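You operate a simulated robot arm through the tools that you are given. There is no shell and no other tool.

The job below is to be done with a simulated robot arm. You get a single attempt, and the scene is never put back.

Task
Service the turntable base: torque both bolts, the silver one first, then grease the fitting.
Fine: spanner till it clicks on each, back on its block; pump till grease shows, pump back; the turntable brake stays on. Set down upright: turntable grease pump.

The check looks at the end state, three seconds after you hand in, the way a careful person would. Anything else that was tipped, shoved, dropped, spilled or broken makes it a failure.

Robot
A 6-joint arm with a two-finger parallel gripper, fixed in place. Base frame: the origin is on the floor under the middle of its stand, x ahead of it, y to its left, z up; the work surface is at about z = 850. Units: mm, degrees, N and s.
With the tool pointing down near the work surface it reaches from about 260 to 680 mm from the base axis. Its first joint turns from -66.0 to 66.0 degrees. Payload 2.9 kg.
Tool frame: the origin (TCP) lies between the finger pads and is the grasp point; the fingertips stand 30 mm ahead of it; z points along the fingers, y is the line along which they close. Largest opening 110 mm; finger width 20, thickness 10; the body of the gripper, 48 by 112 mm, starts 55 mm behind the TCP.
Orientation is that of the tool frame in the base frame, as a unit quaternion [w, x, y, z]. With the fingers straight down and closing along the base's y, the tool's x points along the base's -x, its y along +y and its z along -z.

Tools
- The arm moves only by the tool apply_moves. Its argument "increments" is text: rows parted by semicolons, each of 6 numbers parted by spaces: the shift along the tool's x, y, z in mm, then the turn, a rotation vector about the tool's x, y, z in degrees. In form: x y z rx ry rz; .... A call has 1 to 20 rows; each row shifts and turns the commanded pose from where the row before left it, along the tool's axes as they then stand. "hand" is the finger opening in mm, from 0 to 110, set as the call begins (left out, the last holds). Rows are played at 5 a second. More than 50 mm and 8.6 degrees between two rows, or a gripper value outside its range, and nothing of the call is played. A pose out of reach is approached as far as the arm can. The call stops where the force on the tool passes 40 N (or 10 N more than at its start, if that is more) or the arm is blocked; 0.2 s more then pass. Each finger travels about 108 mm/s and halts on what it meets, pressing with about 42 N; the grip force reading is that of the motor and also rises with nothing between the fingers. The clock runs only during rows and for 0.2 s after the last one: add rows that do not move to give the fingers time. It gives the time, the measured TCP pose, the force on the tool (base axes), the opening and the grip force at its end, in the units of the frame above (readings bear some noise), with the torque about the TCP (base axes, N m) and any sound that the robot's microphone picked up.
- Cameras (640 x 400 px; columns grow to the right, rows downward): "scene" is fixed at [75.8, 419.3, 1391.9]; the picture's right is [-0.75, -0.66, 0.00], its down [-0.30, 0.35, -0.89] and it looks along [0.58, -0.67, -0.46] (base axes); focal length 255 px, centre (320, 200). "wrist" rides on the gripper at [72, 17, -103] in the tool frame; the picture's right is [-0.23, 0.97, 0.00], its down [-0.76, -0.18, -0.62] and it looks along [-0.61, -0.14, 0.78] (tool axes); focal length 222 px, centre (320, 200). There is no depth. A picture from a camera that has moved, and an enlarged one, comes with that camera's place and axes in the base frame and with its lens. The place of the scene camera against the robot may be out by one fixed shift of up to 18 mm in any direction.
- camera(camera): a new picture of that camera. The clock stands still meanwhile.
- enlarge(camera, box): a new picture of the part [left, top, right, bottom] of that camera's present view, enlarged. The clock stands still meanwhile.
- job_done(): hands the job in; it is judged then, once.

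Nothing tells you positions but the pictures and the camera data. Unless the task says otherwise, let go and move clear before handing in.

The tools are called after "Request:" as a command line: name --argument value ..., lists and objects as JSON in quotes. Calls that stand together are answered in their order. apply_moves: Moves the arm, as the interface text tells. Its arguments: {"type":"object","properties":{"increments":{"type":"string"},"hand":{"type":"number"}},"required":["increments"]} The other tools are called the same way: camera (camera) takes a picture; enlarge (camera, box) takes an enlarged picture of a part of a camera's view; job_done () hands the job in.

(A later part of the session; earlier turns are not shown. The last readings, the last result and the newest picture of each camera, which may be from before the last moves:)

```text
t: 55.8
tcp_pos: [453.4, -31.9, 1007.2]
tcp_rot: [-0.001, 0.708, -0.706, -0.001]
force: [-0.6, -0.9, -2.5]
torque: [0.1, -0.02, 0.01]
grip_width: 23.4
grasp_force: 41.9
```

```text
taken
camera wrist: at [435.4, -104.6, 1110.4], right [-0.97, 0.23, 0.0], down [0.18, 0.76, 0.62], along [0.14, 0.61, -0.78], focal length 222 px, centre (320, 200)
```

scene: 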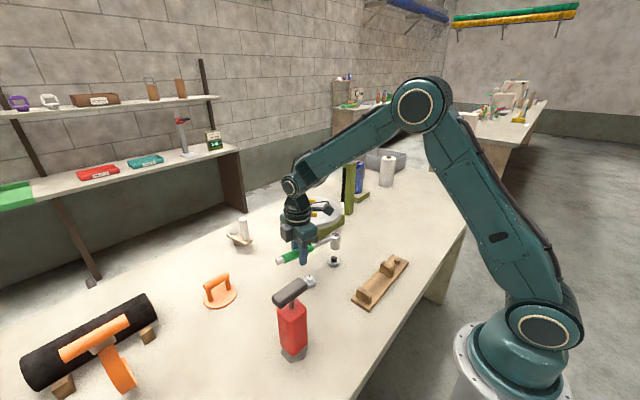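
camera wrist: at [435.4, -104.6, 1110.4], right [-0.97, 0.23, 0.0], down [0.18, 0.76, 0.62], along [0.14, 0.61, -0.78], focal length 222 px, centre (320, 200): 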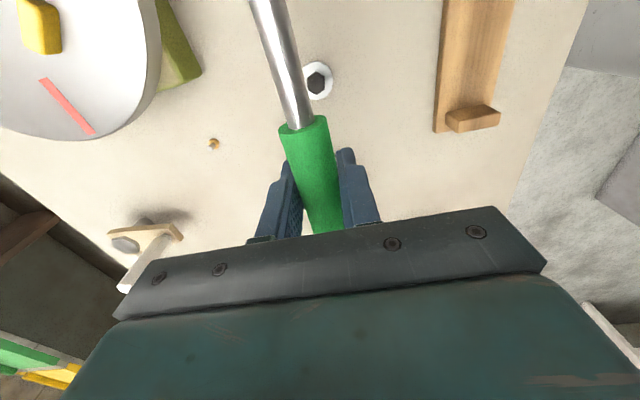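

Orientation restored. Moving to hover above the block at the original pickup position.

Request:
apply_moves --increments "6.05 38.2 0 0 0 0; 6.05 38.2 0 0 0 0; 6.05 38.2 0 0 0 0; 6.05 38.3 0 0 0 0; 0 0 20 0 0 0; 0 0 20 0 0 0; 0 0 0 0 0 0; 0 0 0 0 0 0"

Request:
camera --camera "wrist"

Request:
enlarge --camera "scene" --box '[345, 220, 415, 310]'

```text
t: 57.6
tcp_pos: [298.2, -55.2, 967.7]
tcp_rot: [-0.001, 0.708, -0.706, 0.0]
force: [-0.1, 0.0, -2.1]
torque: [0.12, -0.01, -0.02]
grip_width: 23.1
grasp_force: 41.8
```

```text
taken
camera wrist: at [281.4, -127.6, 1071.7], right [-0.97, 0.23, 0.0], down [0.18, 0.76, 0.62], along [0.14, 0.61, -0.78], focal length 222 px, centre (320, 200)
```

wrist: 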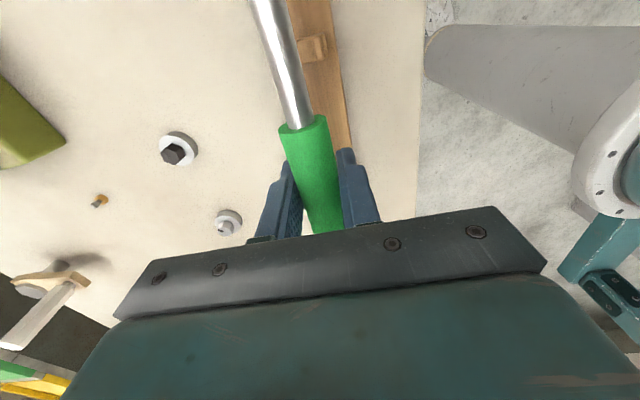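

```text
4.44 times, centred on (380, 265) of scene
camera zoom: at [75.8, 419.3, 1391.9], right [-0.75, -0.66, 0.0], down [-0.3, 0.35, -0.89], along [0.58, -0.67, -0.46], focal length 1132 px, centre (53, -89)
```

zoom: 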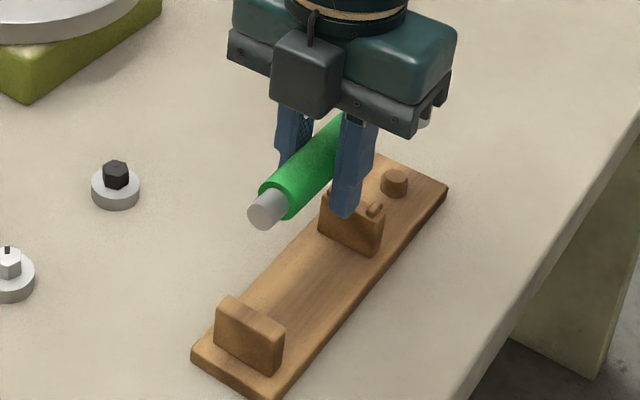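

About 2 mm off from the lift pose according to the camera header. I'll correct and lower partway.

Request:
apply_moves --increments "2.0 -1.2 0 0 0 0; 0 0 15 0 0 0; 0 0 10 0 0 0; 0 0 0 0 0 0; 0 0 0 0 0 0"

Request:
camera --camera "wrist"

Request:
enlarge --camera "scene" --box '[345, 220, 415, 310]'

```text
t: 58.8
tcp_pos: [299.3, -56.2, 943.4]
tcp_rot: [0.0, 0.707, -0.707, 0.0]
force: [-0.5, -0.8, -2.0]
torque: [0.14, 0.02, -0.02]
grip_width: 23.0
grasp_force: 42.3
```

```text
taken
camera wrist: at [282.9, -129.7, 1046.3], right [-0.97, 0.23, 0.0], down [0.18, 0.76, 0.62], along [0.14, 0.61, -0.78], focal length 222 px, centre (320, 200)
```

wrist: 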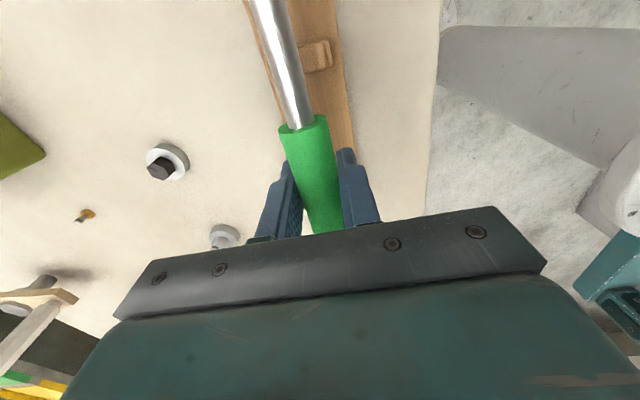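

```text
4.44 times, centred on (380, 265) of scene
camera zoom: at [75.8, 419.3, 1391.9], right [-0.75, -0.66, 0.0], down [-0.3, 0.35, -0.89], along [0.58, -0.67, -0.46], focal length 1132 px, centre (53, -89)
```

zoom: 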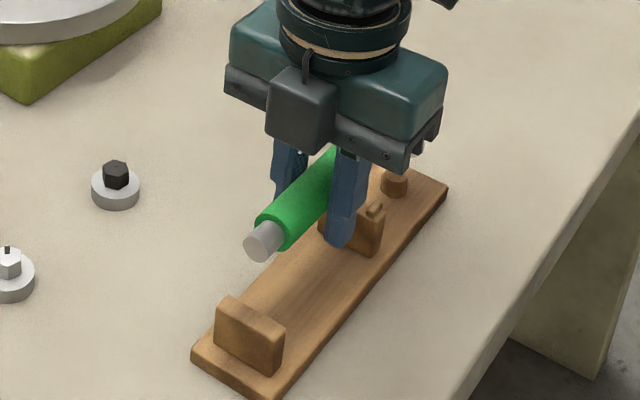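

Position now matches the pickup to within about 0.5 mm. Lowering towards the cradle.

Request:
apply_moves --increments "0 0 10 0 0 0; 0 0 10 0 0 0; 0 0 5 0 0 0; 0 0 0 0 0 0; 0 0 0 0 0 0"

Request:
camera --camera "wrist"

Request:
enlarge --camera "scene" --box '[345, 220, 415, 310]'

```text
t: 60.0
tcp_pos: [299.8, -57.9, 918.2]
tcp_rot: [-0.001, 0.707, -0.707, -0.001]
force: [-0.3, 0.3, -1.9]
torque: [0.16, -0.01, 0.01]
grip_width: 23.0
grasp_force: 42.0
```

```text
taken
camera wrist: at [283.0, -129.9, 1020.6], right [-0.97, 0.23, 0.0], down [0.18, 0.76, 0.62], along [0.14, 0.61, -0.78], focal length 222 px, centre (320, 200)
```

wrist: 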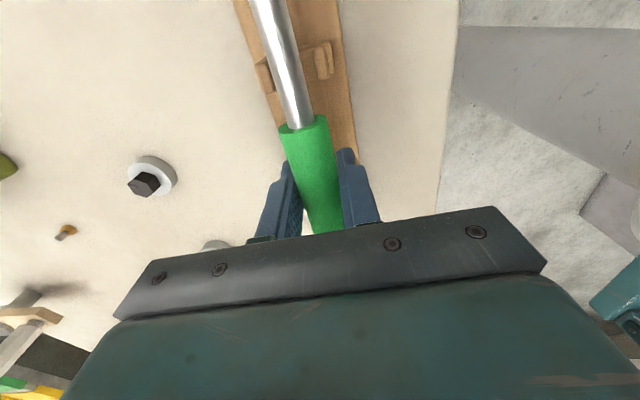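

```text
4.44 times, centred on (380, 265) of scene
camera zoom: at [75.8, 419.3, 1391.9], right [-0.75, -0.66, 0.0], down [-0.3, 0.35, -0.89], along [0.58, -0.67, -0.46], focal length 1132 px, centre (53, -89)
```

zoom: 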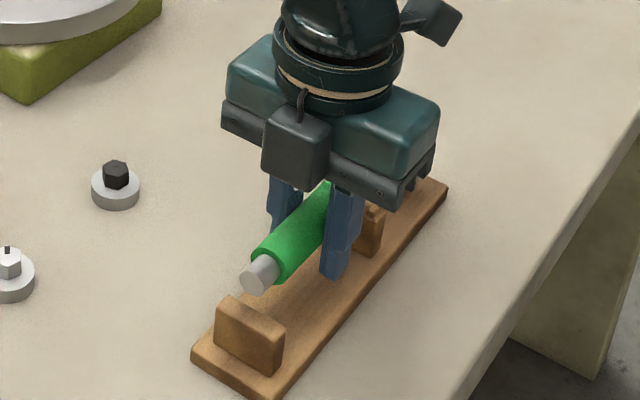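

A tiny correction, then lowering further while watching the force.

Request:
apply_moves --increments "-0.7 0.4 4 0 0 0; 0 0 4 0 0 0; 0 0 4 0 0 0; 0 0 0 0 0 0"

Request:
camera --camera "wrist"

Request:
enlarge --camera "scene" --box '[345, 220, 415, 310]'

```text
t: 60.9
tcp_pos: [302.3, -57.1, 908.2]
tcp_rot: [0.003, -0.707, 0.707, -0.002]
force: [-2.9, -0.1, 15.2]
torque: [0.52, 0.04, -0.41]
grip_width: 23.0
grasp_force: 42.1
stopped in row 4: the force on the tool passed its limit at 44 N (the readings are from after the stop); the commanded pose is now the measured one
```

```text
taken
camera wrist: at [283.1, -129.4, 1010.6], right [-0.97, 0.23, -0.01], down [0.17, 0.76, 0.63], along [0.15, 0.61, -0.78], focal length 222 px, centre (320, 200)
```

wrist: 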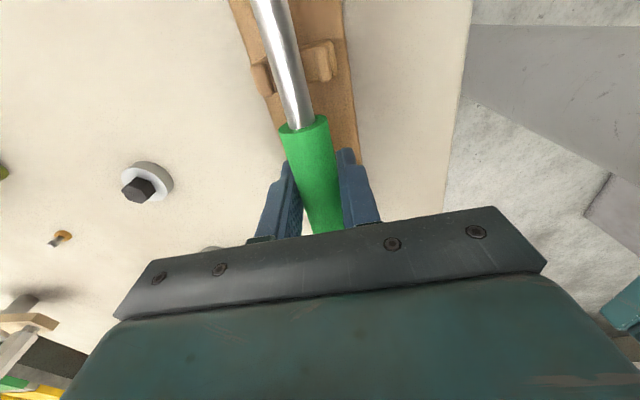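

```text
4.44 times, centred on (380, 265) of scene
camera zoom: at [75.6, 419.4, 1391.9], right [-0.75, -0.66, 0.0], down [-0.3, 0.35, -0.89], along [0.58, -0.67, -0.46], focal length 1132 px, centre (53, -89)
```

zoom: 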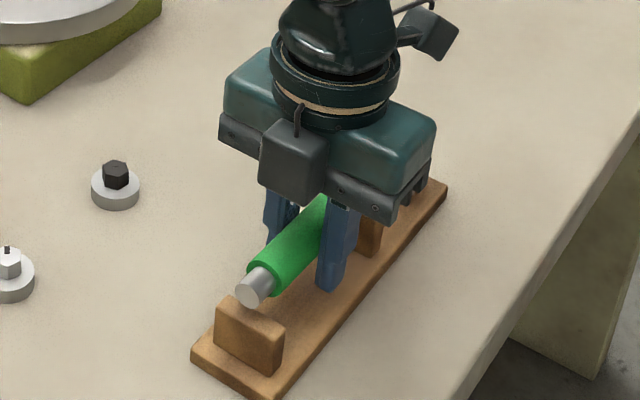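

Contact occurred about 6 mm above the rest height. I'll inspect closely to see what is touching.

Request:
enlarge --camera "scene" --box '[355, 255, 405, 305]'

Request:
enlarge --camera "wrist" --box '[220, 0, 380, 140]'

Request:
enlarge --camera "scene" --box '[375, 225, 420, 270]'

```text
8.00 times, centred on (380, 280) of scene
camera zoom: at [75.6, 419.4, 1391.9], right [-0.75, -0.66, 0.0], down [-0.3, 0.35, -0.89], along [0.58, -0.67, -0.46], focal length 2037 px, centre (-160, -440)
```

zoom: 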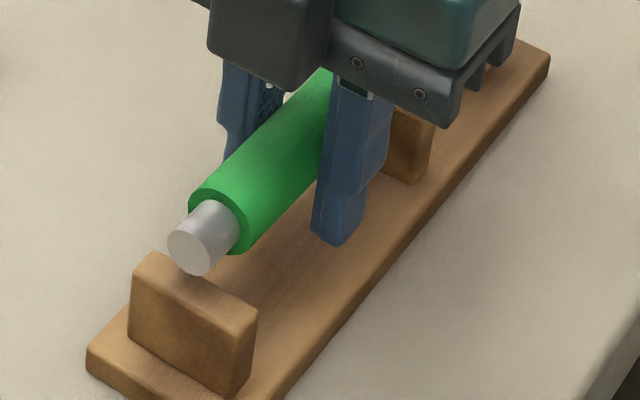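

```text
2.86 times, centred on (300, 70) of wrist
camera zoom: at [283.1, -129.4, 1010.6], right [-0.97, 0.23, -0.01], down [0.17, 0.76, 0.63], along [0.15, 0.61, -0.78], focal length 635 px, centre (377, 571)
```

zoom: 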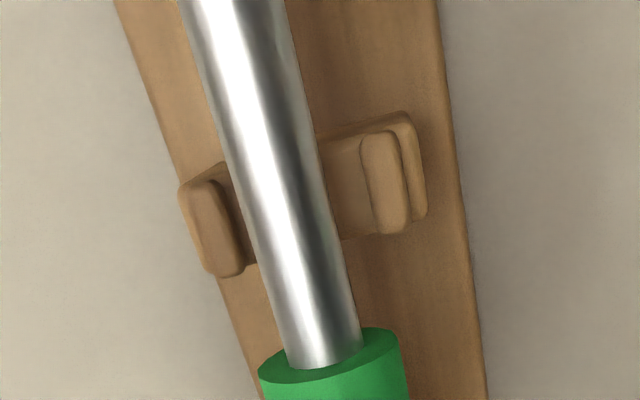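

```text
8.89 times, centred on (398, 248) of scene
camera zoom: at [75.6, 419.4, 1391.9], right [-0.75, -0.66, 0.0], down [-0.3, 0.35, -0.89], along [0.58, -0.67, -0.46], focal length 2263 px, centre (-369, -222)
```

zoom: 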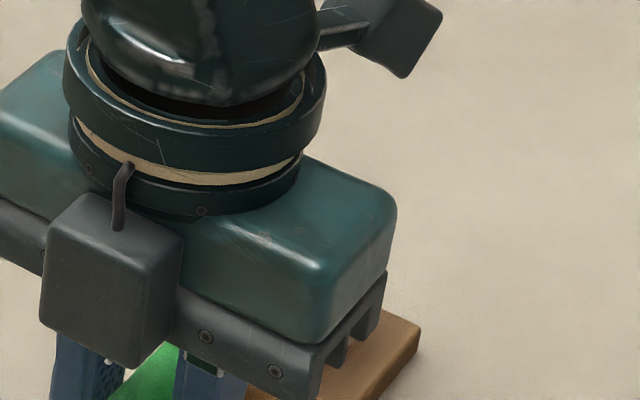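

The spanner appears to be about 2 mm off toward +x and slightly pitched in the grip. I'll raise a few mm, level the hand, and compare against the front cradle prongs.

Request:
apply_moves --increments "0 0 -4 -0.4 0.08 0; 0 0 -4 0 0 0; 0 0 0 0 0 0; 0 0 0 0 0 0"

Request:
camera --camera "wrist"

Request:
enlarge --camera "wrist" --box '[220, 0, 380, 140]'

Request:
enlarge --camera "scene" --box '[355, 255, 405, 305]'

```text
t: 61.9
tcp_pos: [301.3, -57.8, 914.5]
tcp_rot: [-0.001, -0.707, 0.707, 0.002]
force: [-0.2, 1.1, -2.7]
torque: [0.16, 0.01, -0.01]
grip_width: 23.1
grasp_force: 42.0
```

```text
taken
camera wrist: at [284.0, -129.4, 1018.4], right [-0.97, 0.23, 0.0], down [0.18, 0.76, 0.62], along [0.14, 0.61, -0.78], focal length 222 px, centre (320, 200)
```

wrist: 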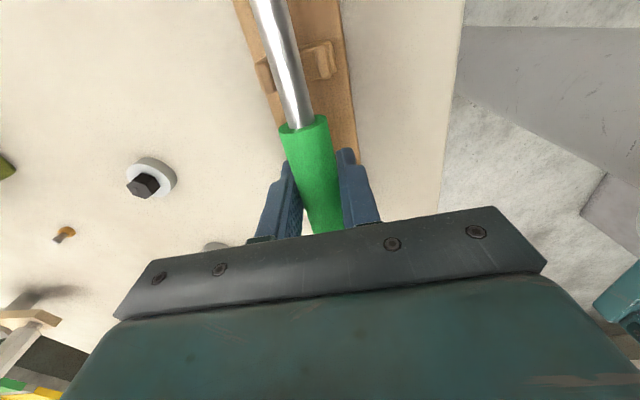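

```text
2.86 times, centred on (300, 70) of wrist
camera zoom: at [284.0, -129.4, 1018.4], right [-0.97, 0.23, 0.0], down [0.18, 0.76, 0.62], along [0.14, 0.61, -0.78], focal length 635 px, centre (377, 571)
```

zoom: 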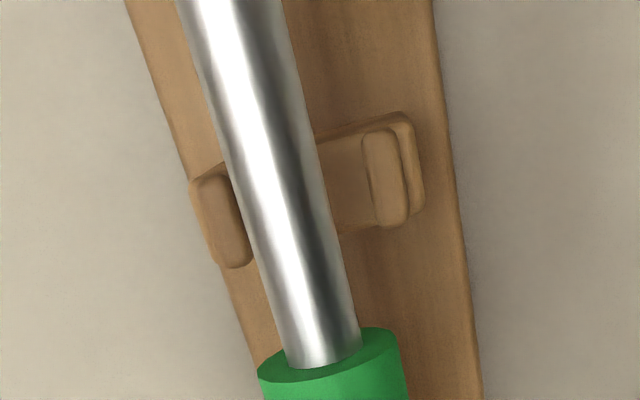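

```text
8.00 times, centred on (380, 280) of scene
camera zoom: at [75.8, 419.3, 1391.9], right [-0.75, -0.66, 0.0], down [-0.3, 0.35, -0.89], along [0.58, -0.67, -0.46], focal length 2037 px, centre (-160, -440)
```

zoom: 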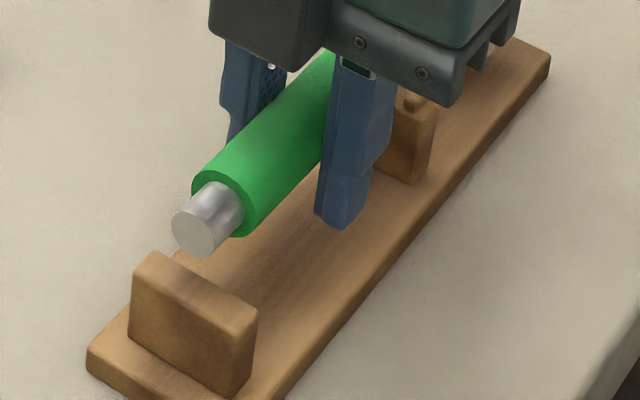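

The hand is about 1.5 mm off in +x. Correcting and re-checking before lowering.

Request:
apply_moves --increments "-0.6 1.5 0 0 0 0; 0 0 0 0 0 0; 0 0 0 0 0 0"

Request:
enlarge --camera "wrist" --box '[220, 0, 380, 140]'

Request:
enlarge --camera "scene" --box '[355, 255, 405, 305]'

```text
t: 62.6
tcp_pos: [299.9, -56.0, 915.7]
tcp_rot: [-0.001, -0.707, 0.707, 0.001]
force: [-0.1, -0.4, -2.2]
torque: [0.12, 0.01, -0.02]
grip_width: 23.1
grasp_force: 42.0
```

```text
2.86 times, centred on (300, 70) of wrist
camera zoom: at [282.6, -128.6, 1018.9], right [-0.97, 0.23, 0.0], down [0.18, 0.76, 0.62], along [0.14, 0.61, -0.78], focal length 635 px, centre (377, 571)
```

zoom: 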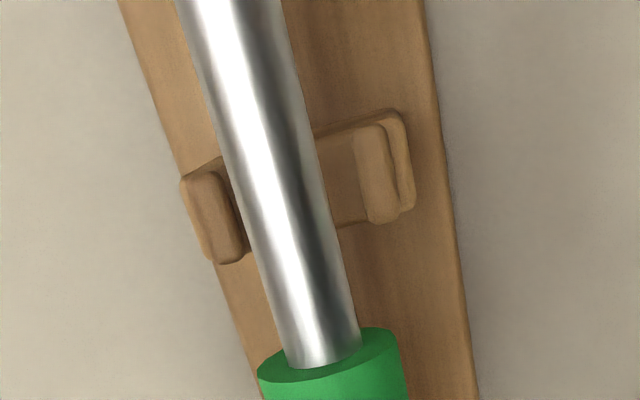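

```text
8.00 times, centred on (380, 280) of scene
camera zoom: at [75.8, 419.3, 1391.9], right [-0.75, -0.66, 0.0], down [-0.3, 0.35, -0.89], along [0.58, -0.67, -0.46], focal length 2037 px, centre (-160, -440)
```

zoom: 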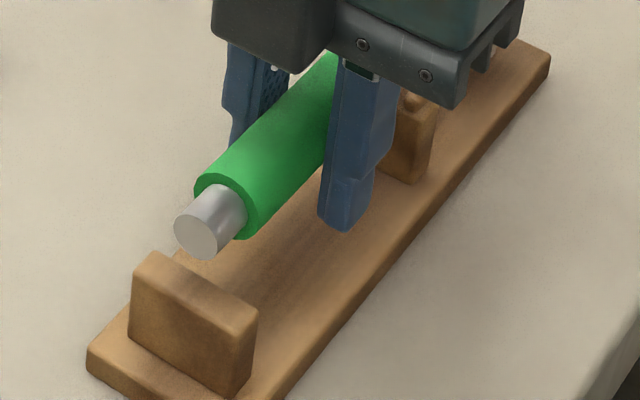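

The alignment now matches the pickup view. Lowering gently again.

Request:
apply_moves --increments "0 0 3 0 0 0; 0 0 3 0 0 0; 0 0 0 0 0 0"

Request:
camera --camera "wrist"

```text
t: 63.5
tcp_pos: [300.0, -56.1, 909.7]
tcp_rot: [-0.001, -0.707, 0.707, 0.001]
force: [0.2, 0.4, -1.5]
torque: [0.15, -0.01, -0.02]
grip_width: 23.1
grasp_force: 42.0
```

```text
taken
camera wrist: at [283.0, -128.5, 1012.6], right [-0.97, 0.23, 0.0], down [0.18, 0.76, 0.62], along [0.14, 0.61, -0.78], focal length 222 px, centre (320, 200)
```

wrist: 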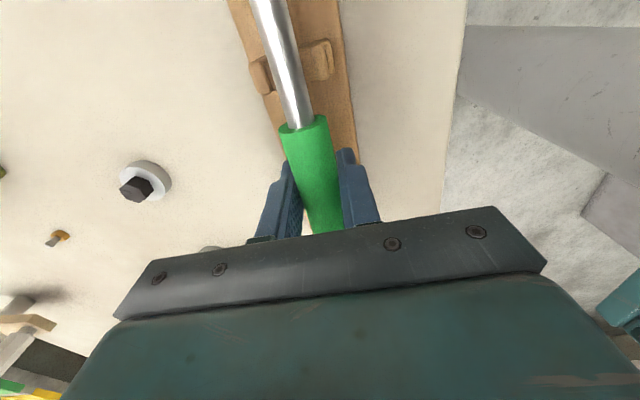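

No contact at about z 909.6. Continuing down in 2 mm steps.

Request:
apply_moves --increments "0.2 0.4 2 0 0 0; 0 0 0 0 0 0"

Request:
enlarge --camera "scene" --box '[355, 255, 405, 305]'

```text
t: 64.0
tcp_pos: [300.9, -56.5, 908.5]
tcp_rot: [0.0, -0.707, 0.707, -0.001]
force: [-2.5, 4.7, 24.2]
torque: [-0.72, 0.04, -0.21]
grip_width: 23.0
grasp_force: 42.7
```

```text
8.00 times, centred on (380, 280) of scene
camera zoom: at [75.5, 419.5, 1391.8], right [-0.75, -0.66, 0.0], down [-0.3, 0.35, -0.89], along [0.58, -0.67, -0.46], focal length 2037 px, centre (-160, -440)
```

zoom: 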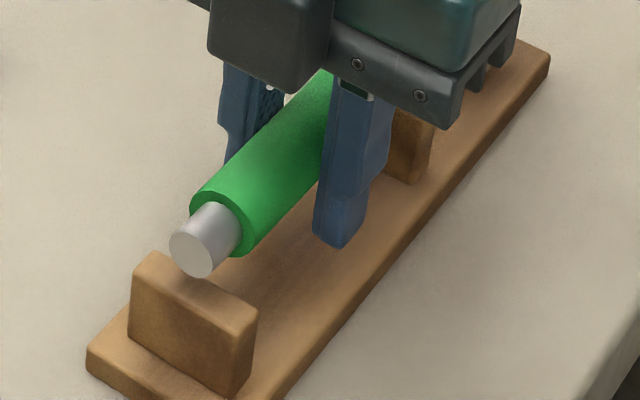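

Contact again at z about 908, consistent with the socket rim landing on the peg edge. The reaction force suggests the socket is slightly toward +x and -y. I'll raise, shift by about 1 mm, and retry.

Request:
apply_moves --increments "0 0 -3 0 0 0; -1.0 1.2 0 0 0 0; 0 0 0 0 0 0; 0 0 1.5 0 0 0; 0 0 1 0 0 0; 0 0 0 0 0 0"

Request:
enlarge --camera "wrist" --box '[220, 0, 380, 140]'

```text
t: 65.5
tcp_pos: [298.3, -55.4, 908.7]
tcp_rot: [-0.001, 0.707, -0.707, 0.0]
force: [-1.8, 2.2, 26.9]
torque: [-0.75, 0.05, -0.17]
grip_width: 22.9
grasp_force: 41.6
```

```text
2.86 times, centred on (300, 70) of wrist
camera zoom: at [281.3, -127.8, 1011.0], right [-0.97, 0.23, 0.0], down [0.18, 0.76, 0.62], along [0.14, 0.61, -0.78], focal length 635 px, centre (377, 571)
```

zoom: 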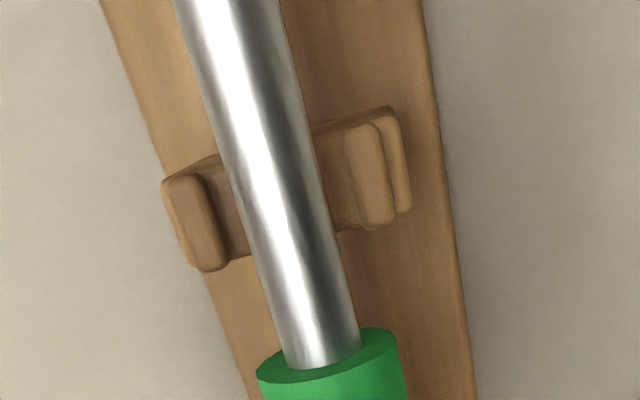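

Contact persists at the same height, so the spanner may have rolled or tilted in the grip during torquing. I'll lift it and return to the earlier hover pose over the silver bolt to compare views.

Request:
apply_moves --increments "0 0 -10 0 0 0; 0 0 -40 0 0 0; 0 0 -40 0 0 0; -36 -34 0 0 0 0; -36 -34 0 0 0 0; -36 -34 0 0 0 0; -36 -34 0 0 0 0; -36 -34 0 0 0 0; -36 -34 0 0 0 0; 0 0 0 0 0 8.43; 0 0 0 0 0 8.43; 0 0 0 0 0 8.44; 0 0 20 0 0 0; 0 0 22 0 0 0; 0 0 0 0 0 0; 0 0 0 0 0 0"

Request:
camera --camera "wrist"

Request:
enlarge --camera "scene" --box '[280, 240, 340, 290]'

```text
t: 68.8
tcp_pos: [503.1, 159.7, 956.2]
tcp_rot: [-0.001, -0.535, 0.845, -0.001]
force: [0.1, -0.1, -3.1]
torque: [0.11, -0.08, -0.01]
grip_width: 22.9
grasp_force: 42.3
```

```text
taken
camera wrist: at [456.0, 103.1, 1058.7], right [-0.78, 0.62, 0.0], down [0.49, 0.61, 0.62], along [0.39, 0.49, -0.78], focal length 222 px, centre (320, 200)
```

wrist: 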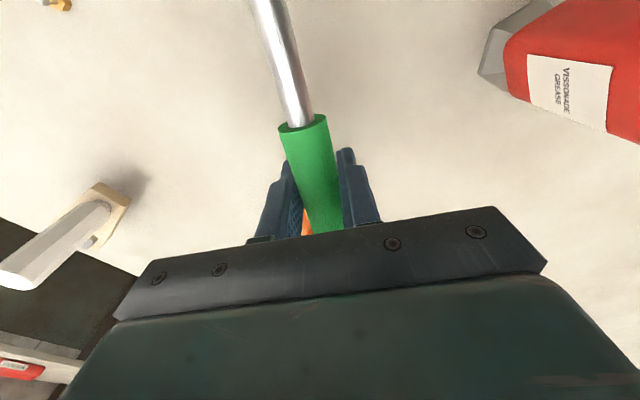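

```text
8.00 times, centred on (310, 265) of scene
camera zoom: at [75.8, 419.3, 1391.9], right [-0.75, -0.66, 0.0], down [-0.3, 0.35, -0.89], along [0.58, -0.67, -0.46], focal length 2037 px, centre (400, -320)
```

zoom: 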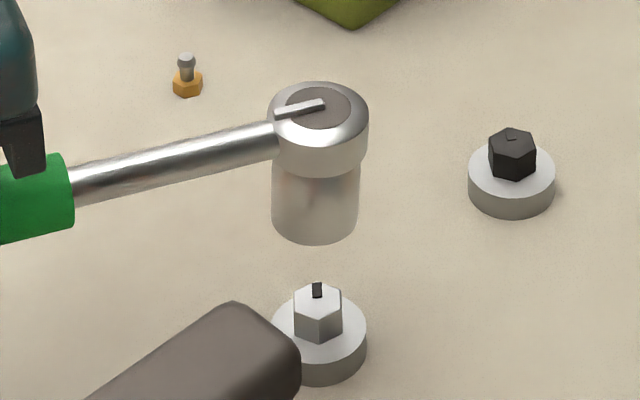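

The comparison shows the spanner is now pitched about 1.8° head-down, with perhaps a slight roll. So the socket was touching the board while tilted. I'll zoom in to quantify this so I can level it with the hand.

Request:
enlarge --camera "scene" --box '[300, 245, 335, 275]'

Request:
enlarge --camera "scene" --box '[230, 230, 340, 300]'

```text
13.33 times, centred on (318, 260) of scene
camera zoom: at [75.8, 419.3, 1391.9], right [-0.75, -0.66, 0.0], down [-0.3, 0.35, -0.89], along [0.58, -0.67, -0.46], focal length 3394 px, centre (353, -600)
```

zoom: 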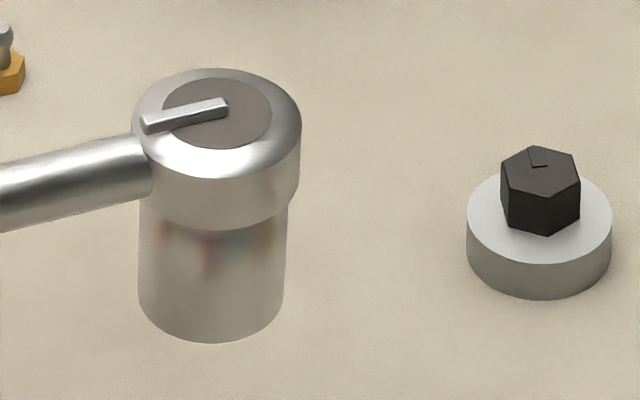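

```text
5.71 times, centred on (285, 265) of scene
camera zoom: at [75.8, 419.3, 1391.9], right [-0.75, -0.66, 0.0], down [-0.3, 0.35, -0.89], along [0.58, -0.67, -0.46], focal length 1455 px, centre (520, -171)
```

zoom: 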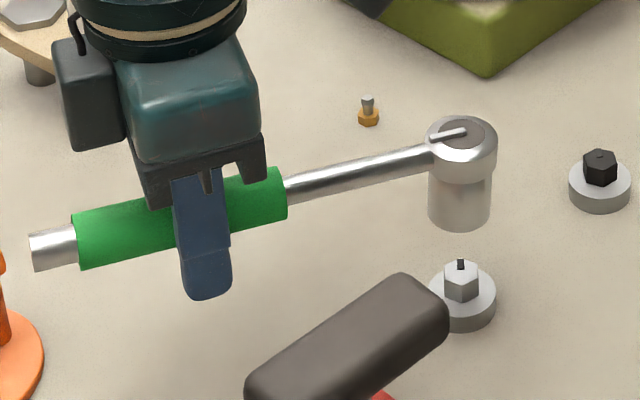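

The tilt is about 2° head-down. I'll apply a +2° pitch correction and check the view again.

Request:
apply_moves --increments "0 0 0 0 1 0; 0 0 0 0 1 0; 0 0 0 0 0 0; 0 0 0 0 0 0"

Request:
enlarge --camera "scene" --box '[280, 240, 340, 290]'

Request:
enlarge --camera "scene" --box '[300, 245, 335, 275]'

Request:
camera --camera "wrist"

```text
t: 69.8
tcp_pos: [503.2, 160.5, 956.3]
tcp_rot: [-0.016, -0.535, 0.845, -0.01]
force: [-0.8, 0.2, -2.5]
torque: [0.09, -0.05, 0.03]
grip_width: 22.9
grasp_force: 41.7
```

```text
8.00 times, centred on (310, 265) of scene
camera zoom: at [75.8, 419.3, 1391.9], right [-0.75, -0.66, 0.0], down [-0.3, 0.35, -0.89], along [0.58, -0.67, -0.46], focal length 2037 px, centre (400, -320)
```

zoom: 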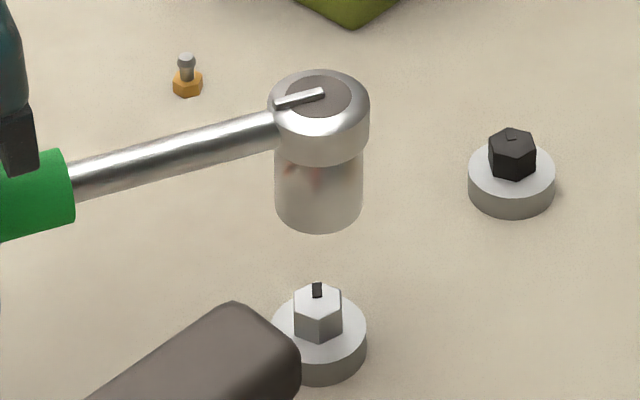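

```text
13.33 times, centred on (318, 260) of scene
camera zoom: at [75.8, 419.3, 1391.9], right [-0.75, -0.66, 0.0], down [-0.3, 0.35, -0.89], along [0.58, -0.67, -0.46], focal length 3394 px, centre (353, -600)
```

zoom: 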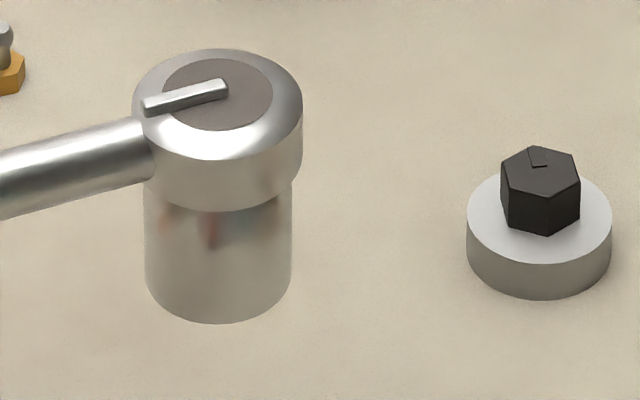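

```text
taken
camera wrist: at [457.4, 106.2, 1061.8], right [-0.78, 0.62, -0.01], down [0.5, 0.63, 0.6], along [0.37, 0.46, -0.8], focal length 222 px, centre (320, 200)
```

wrist: 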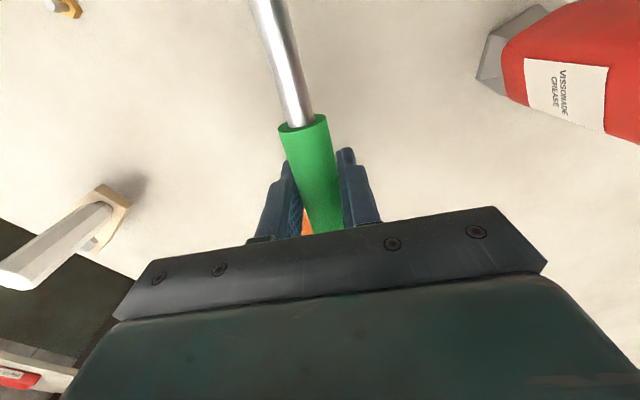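

Levelled, with a slight slip of about 1.4 mm along the grip. I'll undo the tilt, travel back over the block at the corrected offset, and reapply a 2.5° pitch correction there.

Request:
apply_moves --increments "0 0 0 0 -1 0; 0 0 -20 0 -1 0; 0 0 -25 0 0 0; 0 0 0 0 0 -8.43; 0 0 0 0 0 -8.43; 0 0 0 0 0 -8.44; 36 33.9 0 0 0 0; 36 33.9 0 0 0 0; 36 33.9 0 0 0 0; 36 33.9 0 0 0 0; 36 33.9 0 0 0 0; 36.2 34.1 0 0 0 0; 0 0 25 0 0 0; 0 0 25 0 0 0; 0 0 20 0 0 0; 0 0 0 0 0 0; 0 0 0 0 0 0"

Request:
camera --camera "wrist"

Request:
enlarge --camera "wrist" --box '[220, 0, 380, 140]'

Request:
enlarge --camera "scene" --box '[355, 255, 405, 305]'

```text
t: 73.5
tcp_pos: [298.5, -54.8, 930.4]
tcp_rot: [0.001, 0.708, -0.707, -0.001]
force: [0.3, 0.7, -2.2]
torque: [0.12, -0.01, 0.0]
grip_width: 23.0
grasp_force: 42.6
```

```text
taken
camera wrist: at [282.3, -127.2, 1032.3], right [-0.97, 0.23, 0.0], down [0.18, 0.76, 0.62], along [0.14, 0.61, -0.78], focal length 222 px, centre (320, 200)
```

wrist: 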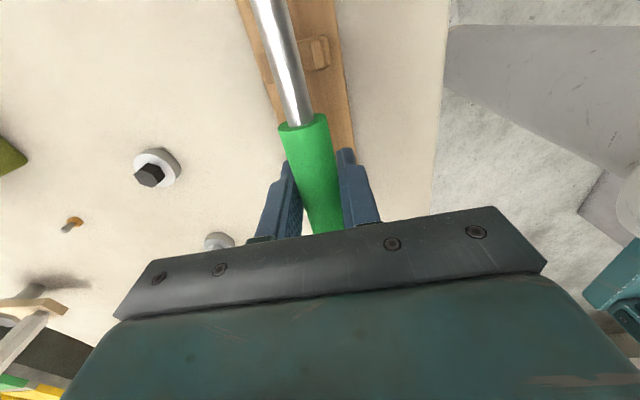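

```text
2.86 times, centred on (300, 70) of wrist
camera zoom: at [282.3, -127.2, 1032.3], right [-0.97, 0.23, 0.0], down [0.18, 0.76, 0.62], along [0.14, 0.61, -0.78], focal length 635 px, centre (377, 571)
```

zoom: 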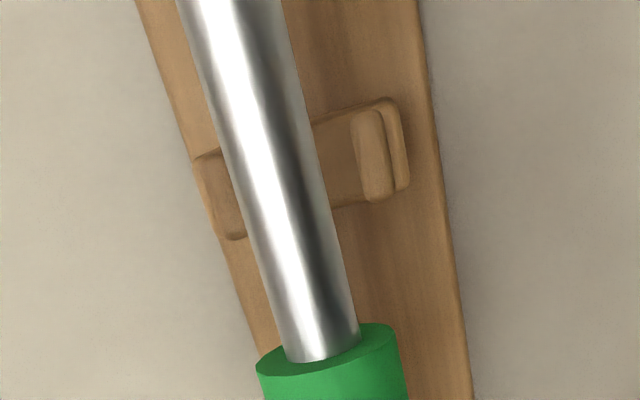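

```text
8.00 times, centred on (380, 280) of scene
camera zoom: at [75.8, 419.3, 1391.9], right [-0.75, -0.66, 0.0], down [-0.3, 0.35, -0.89], along [0.58, -0.67, -0.46], focal length 2037 px, centre (-160, -440)
```

zoom: 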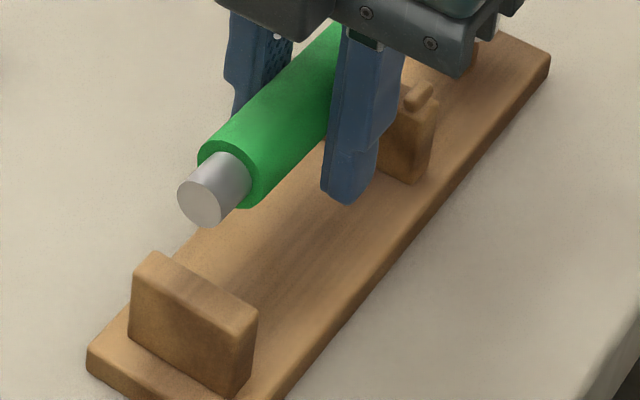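

Over the block now. Applying the +2.5° pitch correction, then lowering stepwise.

Request:
apply_moves --increments "0 0.4 0 0 1.25 0; 0 0 0 0 1.25 0; 0 0 8 0 0 0; 0 0 7 0 0 0; 0 0 0 0 0 0; 0 0 0 0 0 0"

Request:
enlarge --camera "wrist" --box '[220, 0, 380, 140]'

Request:
enlarge --camera "scene" --box '[355, 255, 405, 305]'

```text
t: 74.8
tcp_pos: [298.3, -56.1, 915.8]
tcp_rot: [0.017, 0.707, -0.707, 0.015]
force: [0.5, -0.4, -2.7]
torque: [0.13, -0.06, 0.01]
grip_width: 23.2
grasp_force: 42.0
```

```text
2.86 times, centred on (300, 70) of wrist
camera zoom: at [280.7, -123.3, 1021.9], right [-0.97, 0.23, -0.01], down [0.18, 0.79, 0.59], along [0.14, 0.57, -0.81], focal length 635 px, centre (377, 571)
```

zoom: 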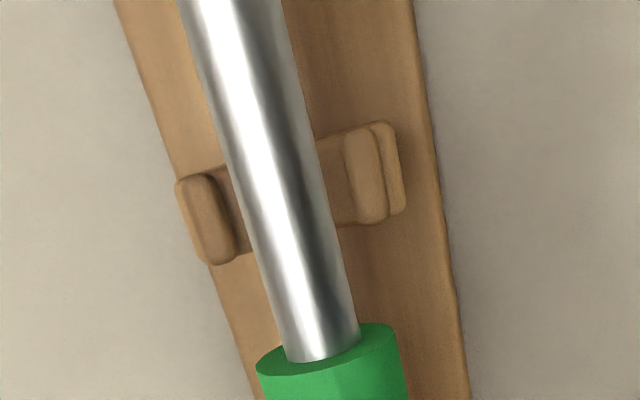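

```text
8.00 times, centred on (380, 280) of scene
camera zoom: at [75.8, 419.3, 1391.9], right [-0.75, -0.66, 0.0], down [-0.3, 0.35, -0.89], along [0.58, -0.67, -0.46], focal length 2037 px, centre (-160, -440)
```

zoom: 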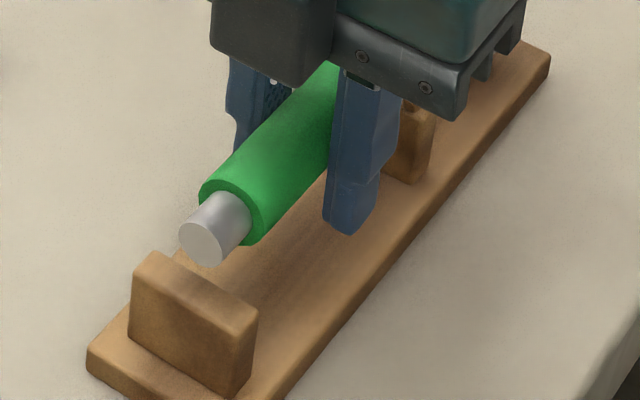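

The shaft is centred between the prongs. Lowering slowly with force checks.

Request:
apply_moves --increments "-0.4 0 3 0 0 0; 0 0 3 0 0 0; 0 0 0 0 0 0"

Request:
enlarge --camera "scene" --box '[355, 255, 405, 305]'

```text
t: 75.7
tcp_pos: [297.9, -55.5, 908.9]
tcp_rot: [-0.017, -0.707, 0.707, -0.015]
force: [-0.2, 0.0, -2.9]
torque: [0.13, -0.02, -0.02]
grip_width: 23.0
grasp_force: 42.0
```

```text
8.00 times, centred on (380, 280) of scene
camera zoom: at [75.8, 419.3, 1391.9], right [-0.75, -0.66, 0.0], down [-0.3, 0.35, -0.89], along [0.58, -0.67, -0.46], focal length 2037 px, centre (-160, -440)
```

zoom: 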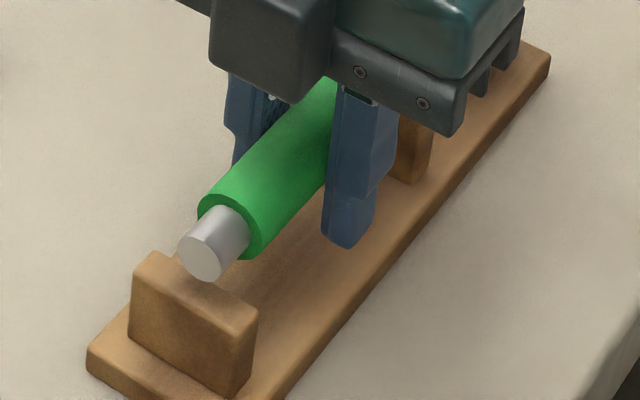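

No contact yet at z about 909. Continuing down.

Request:
apply_moves --increments "0 0 1.5 0 0 0; 0 0 1.5 0 0 0; 0 0 0 0 0 0"

Request:
enlarge --camera "scene" --box '[355, 255, 405, 305]'

```text
t: 76.5
tcp_pos: [297.6, -56.9, 906.1]
tcp_rot: [0.016, 0.707, -0.707, 0.015]
force: [-0.8, 0.2, -2.8]
torque: [0.15, -0.04, 0.03]
grip_width: 23.0
grasp_force: 41.7
```

```text
8.00 times, centred on (380, 280) of scene
camera zoom: at [75.8, 419.3, 1391.9], right [-0.75, -0.66, 0.0], down [-0.3, 0.35, -0.89], along [0.58, -0.67, -0.46], focal length 2037 px, centre (-160, -440)
```

zoom: 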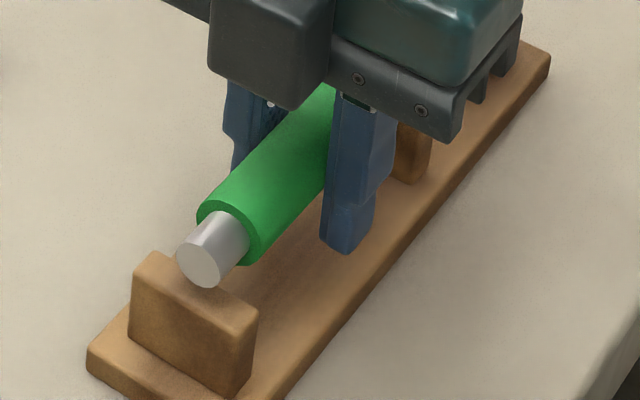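

Below the previous contact height now with no force, so the pitch was the cause. Continuing down in 1 mm steps.

Request:
apply_moves --increments "0 0 1 0 0 0; 0 0 1 0 0 0; 0 0 0 0 0 0"

Request:
enlarge --camera "scene" --box '[355, 255, 405, 305]'

Request:
enlarge --camera "wrist" --box '[220, 0, 380, 140]'

```text
t: 77.2
tcp_pos: [298.7, -55.2, 905.0]
tcp_rot: [-0.016, -0.707, 0.707, -0.017]
force: [-3.3, 2.8, 21.6]
torque: [-0.56, 0.1, -0.42]
grip_width: 23.3
grasp_force: 42.5
```

```text
8.00 times, centred on (380, 280) of scene
camera zoom: at [75.5, 419.5, 1391.9], right [-0.75, -0.66, 0.0], down [-0.3, 0.35, -0.89], along [0.58, -0.67, -0.46], focal length 2037 px, centre (-160, -440)
```

zoom: 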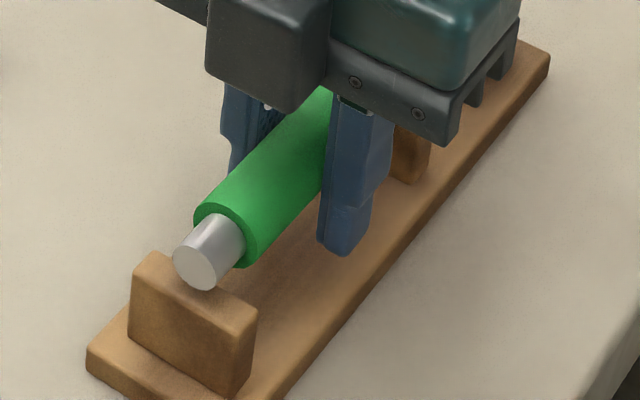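

```text
2.86 times, centred on (300, 70) of wrist
camera zoom: at [281.3, -123.5, 1011.1], right [-0.97, 0.23, -0.01], down [0.18, 0.79, 0.59], along [0.14, 0.57, -0.81], focal length 635 px, centre (377, 571)
```

zoom: 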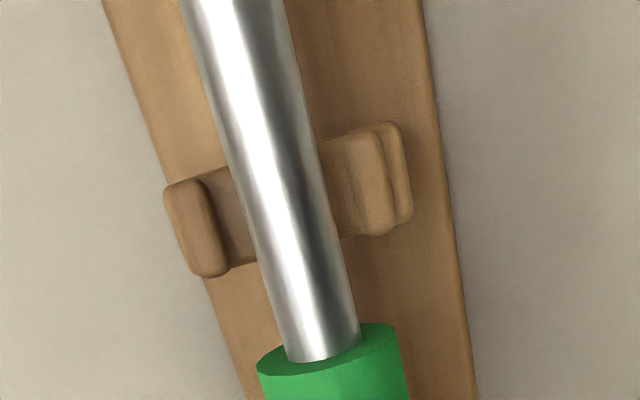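

Contact at the head at about rest height, with the handle end still about 2.4 mm high. I'll pivot the handle end down about the head so it meets the rear cradle.

Request:
apply_moves --increments "0 0 -1.2 0 0 0; 0 0 0.8 0 0.4 0; 0 0 0.8 0 0.4 0; 0 0 0 0 0 0"

Request:
enlarge --camera "scene" --box '[355, 255, 405, 305]'

```text
t: 78.2
tcp_pos: [297.7, -56.4, 904.2]
tcp_rot: [-0.021, -0.707, 0.707, -0.02]
force: [-2.8, 6.8, 25.6]
torque: [0.3, 0.01, -0.27]
grip_width: 23.2
grasp_force: 42.3
```

```text
8.00 times, centred on (380, 280) of scene
camera zoom: at [75.5, 419.5, 1391.8], right [-0.75, -0.66, 0.0], down [-0.3, 0.35, -0.89], along [0.58, -0.67, -0.46], focal length 2037 px, centre (-160, -440)
```

zoom: 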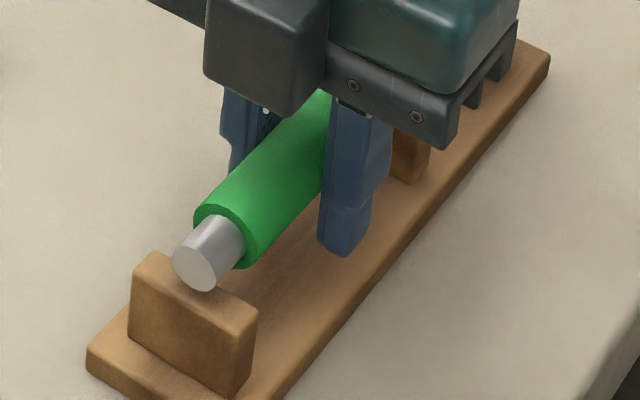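

The torque balance shows the handle now bearing on both ends. I'll ease the downward force and open the fingers to release.

Request:
apply_moves --increments "0 0 -1.2 0 0 0; 0 0 0 0 0 0"

Request:
enlarge --camera "scene" --box '[355, 255, 405, 305]'

```text
t: 78.8
tcp_pos: [298.5, -56.3, 904.3]
tcp_rot: [0.021, 0.707, -0.707, 0.02]
force: [3.4, 3.7, 5.3]
torque: [0.52, -0.1, 0.39]
grip_width: 23.0
grasp_force: 41.9
```

```text
8.00 times, centred on (380, 280) of scene
camera zoom: at [75.8, 419.4, 1391.9], right [-0.75, -0.66, 0.0], down [-0.3, 0.35, -0.89], along [0.58, -0.67, -0.46], focal length 2037 px, centre (-160, -440)
```

zoom: 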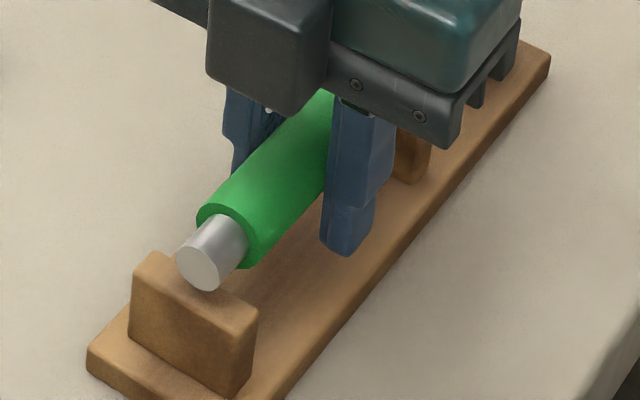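

Light support force remains. Opening the fingers slightly to release.

Request:
apply_moves --increments "0 0 0 0 0 0; 0 0 0 0 0 0; 0 0 0 0 0 0" --hand 34

Request:
enlarge --camera "scene" --box '[355, 255, 405, 305]'

Request:
enlarge --camera "wrist" --box '[220, 0, 380, 140]'

```text
t: 79.7
tcp_pos: [297.6, -56.6, 905.1]
tcp_rot: [0.022, 0.707, -0.707, 0.02]
force: [0.2, -0.6, -0.5]
torque: [-0.01, 0.0, 0.01]
grip_width: 34.2
grasp_force: 0.1
```

```text
8.00 times, centred on (380, 280) of scene
camera zoom: at [75.8, 419.3, 1391.9], right [-0.75, -0.66, 0.0], down [-0.3, 0.35, -0.89], along [0.58, -0.67, -0.46], focal length 2037 px, centre (-160, -440)
```

zoom: 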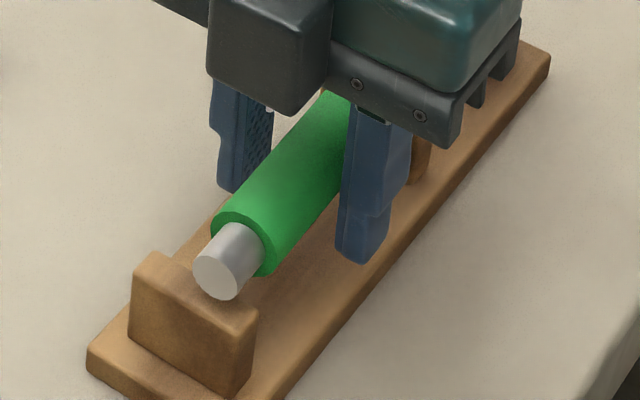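

```text
2.86 times, centred on (300, 70) of wrist
camera zoom: at [280.9, -122.4, 1012.4], right [-0.97, 0.23, -0.01], down [0.18, 0.8, 0.58], along [0.14, 0.56, -0.82], focal length 635 px, centre (377, 571)
```

zoom: 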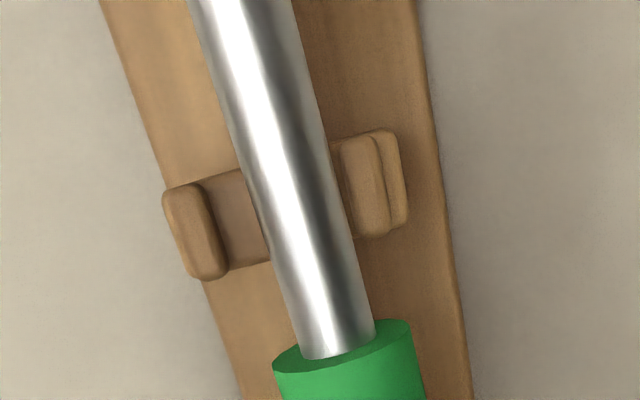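

On release the handle shifted about 6 mm toward the -x finger. I'll look carefully before doing anything more.

Request:
camera --camera "wrist"

Request:
enlarge --camera "wrist" --box '[230, 90, 410, 240]'

Request:
enlarge --camera "scene" --box '[365, 225, 420, 280]'

```text
taken
camera wrist: at [280.9, -122.4, 1012.4], right [-0.97, 0.23, -0.01], down [0.18, 0.8, 0.58], along [0.14, 0.56, -0.82], focal length 222 px, centre (320, 200)
```

wrist: 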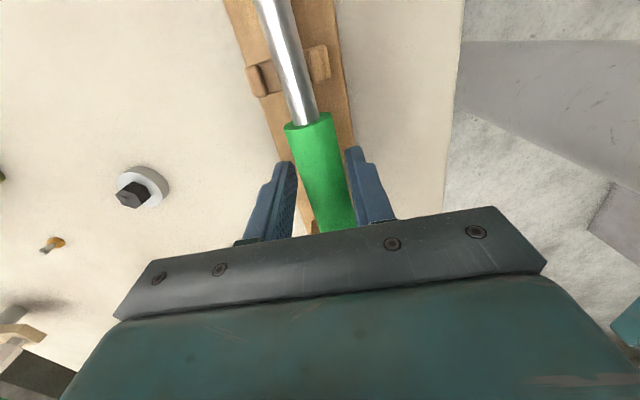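

```text
2.67 times, centred on (320, 165) of wrist
camera zoom: at [280.9, -122.4, 1012.4], right [-0.97, 0.23, -0.01], down [0.18, 0.8, 0.58], along [0.14, 0.56, -0.82], focal length 592 px, centre (320, 293)
```

zoom: 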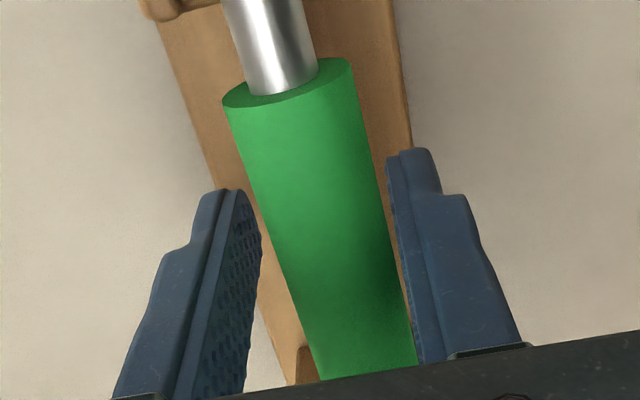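

```text
7.27 times, centred on (392, 252) of scene
camera zoom: at [75.8, 419.3, 1391.9], right [-0.75, -0.66, 0.0], down [-0.3, 0.35, -0.89], along [0.58, -0.67, -0.46], focal length 1852 px, centre (-207, -182)
```

zoom: 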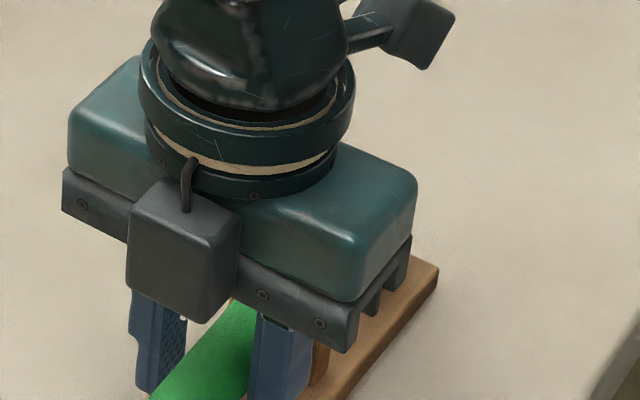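

The head is held on the peg; the handle just pivoted about 2° in yaw. I'll nudge the handle back toward centre with one finger in small steps.

Request:
apply_moves --increments "0 -2 0 0 0 0; 0 -2 0 0 0 0; 0 -1.5 0 0 0 0; 0 0 0 0 0 0"

Request:
enlarge --camera "scene" --box '[355, 255, 405, 305]'

Request:
enlarge --camera "wrist" --box '[220, 0, 380, 140]'

```text
t: 80.7
tcp_pos: [305.4, -56.0, 906.3]
tcp_rot: [0.021, 0.707, -0.707, 0.019]
force: [0.8, -0.8, -0.9]
torque: [-0.01, -0.01, 0.01]
grip_width: 33.9
grasp_force: 0.1
```

```text
8.00 times, centred on (380, 280) of scene
camera zoom: at [75.8, 419.3, 1391.9], right [-0.75, -0.66, 0.0], down [-0.3, 0.35, -0.89], along [0.58, -0.67, -0.46], focal length 2037 px, centre (-160, -440)
```

zoom: 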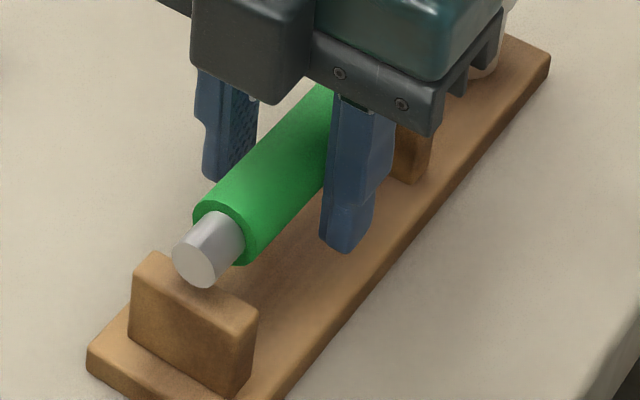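

```text
2.86 times, centred on (300, 70) of wrist
camera zoom: at [287.0, -122.7, 1012.9], right [-0.97, 0.23, -0.01], down [0.18, 0.8, 0.58], along [0.14, 0.56, -0.82], focal length 635 px, centre (377, 571)
```

zoom: 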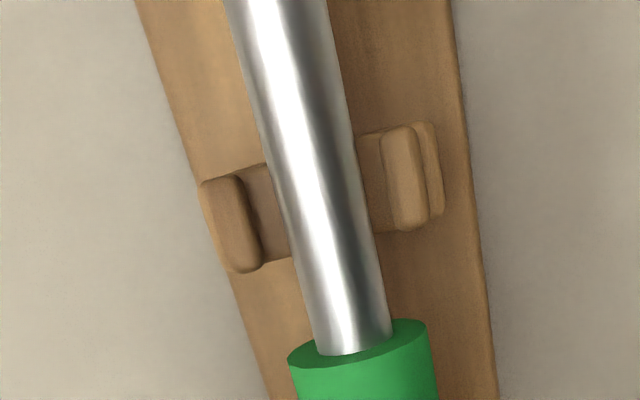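

The handle is laterally back to its original line, but the end looks about 2–3 mm high. The head is now partly visible, so I'll check it.

Request:
enlarge --camera "scene" --box '[380, 230, 425, 275]'

Request:
camera --camera "scene"

```text
8.89 times, centred on (402, 252) of scene
camera zoom: at [75.8, 419.3, 1391.9], right [-0.75, -0.66, 0.0], down [-0.3, 0.35, -0.89], along [0.58, -0.67, -0.46], focal length 2263 px, centre (-413, -267)
```

zoom: 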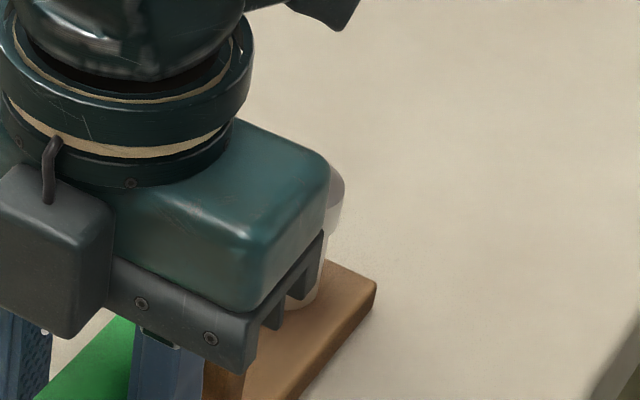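

```text
taken
```

scene: 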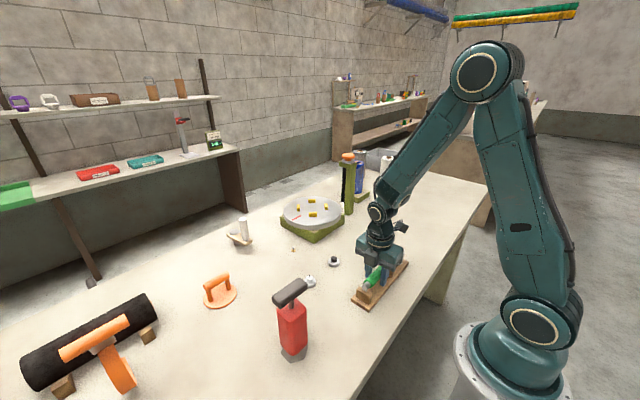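

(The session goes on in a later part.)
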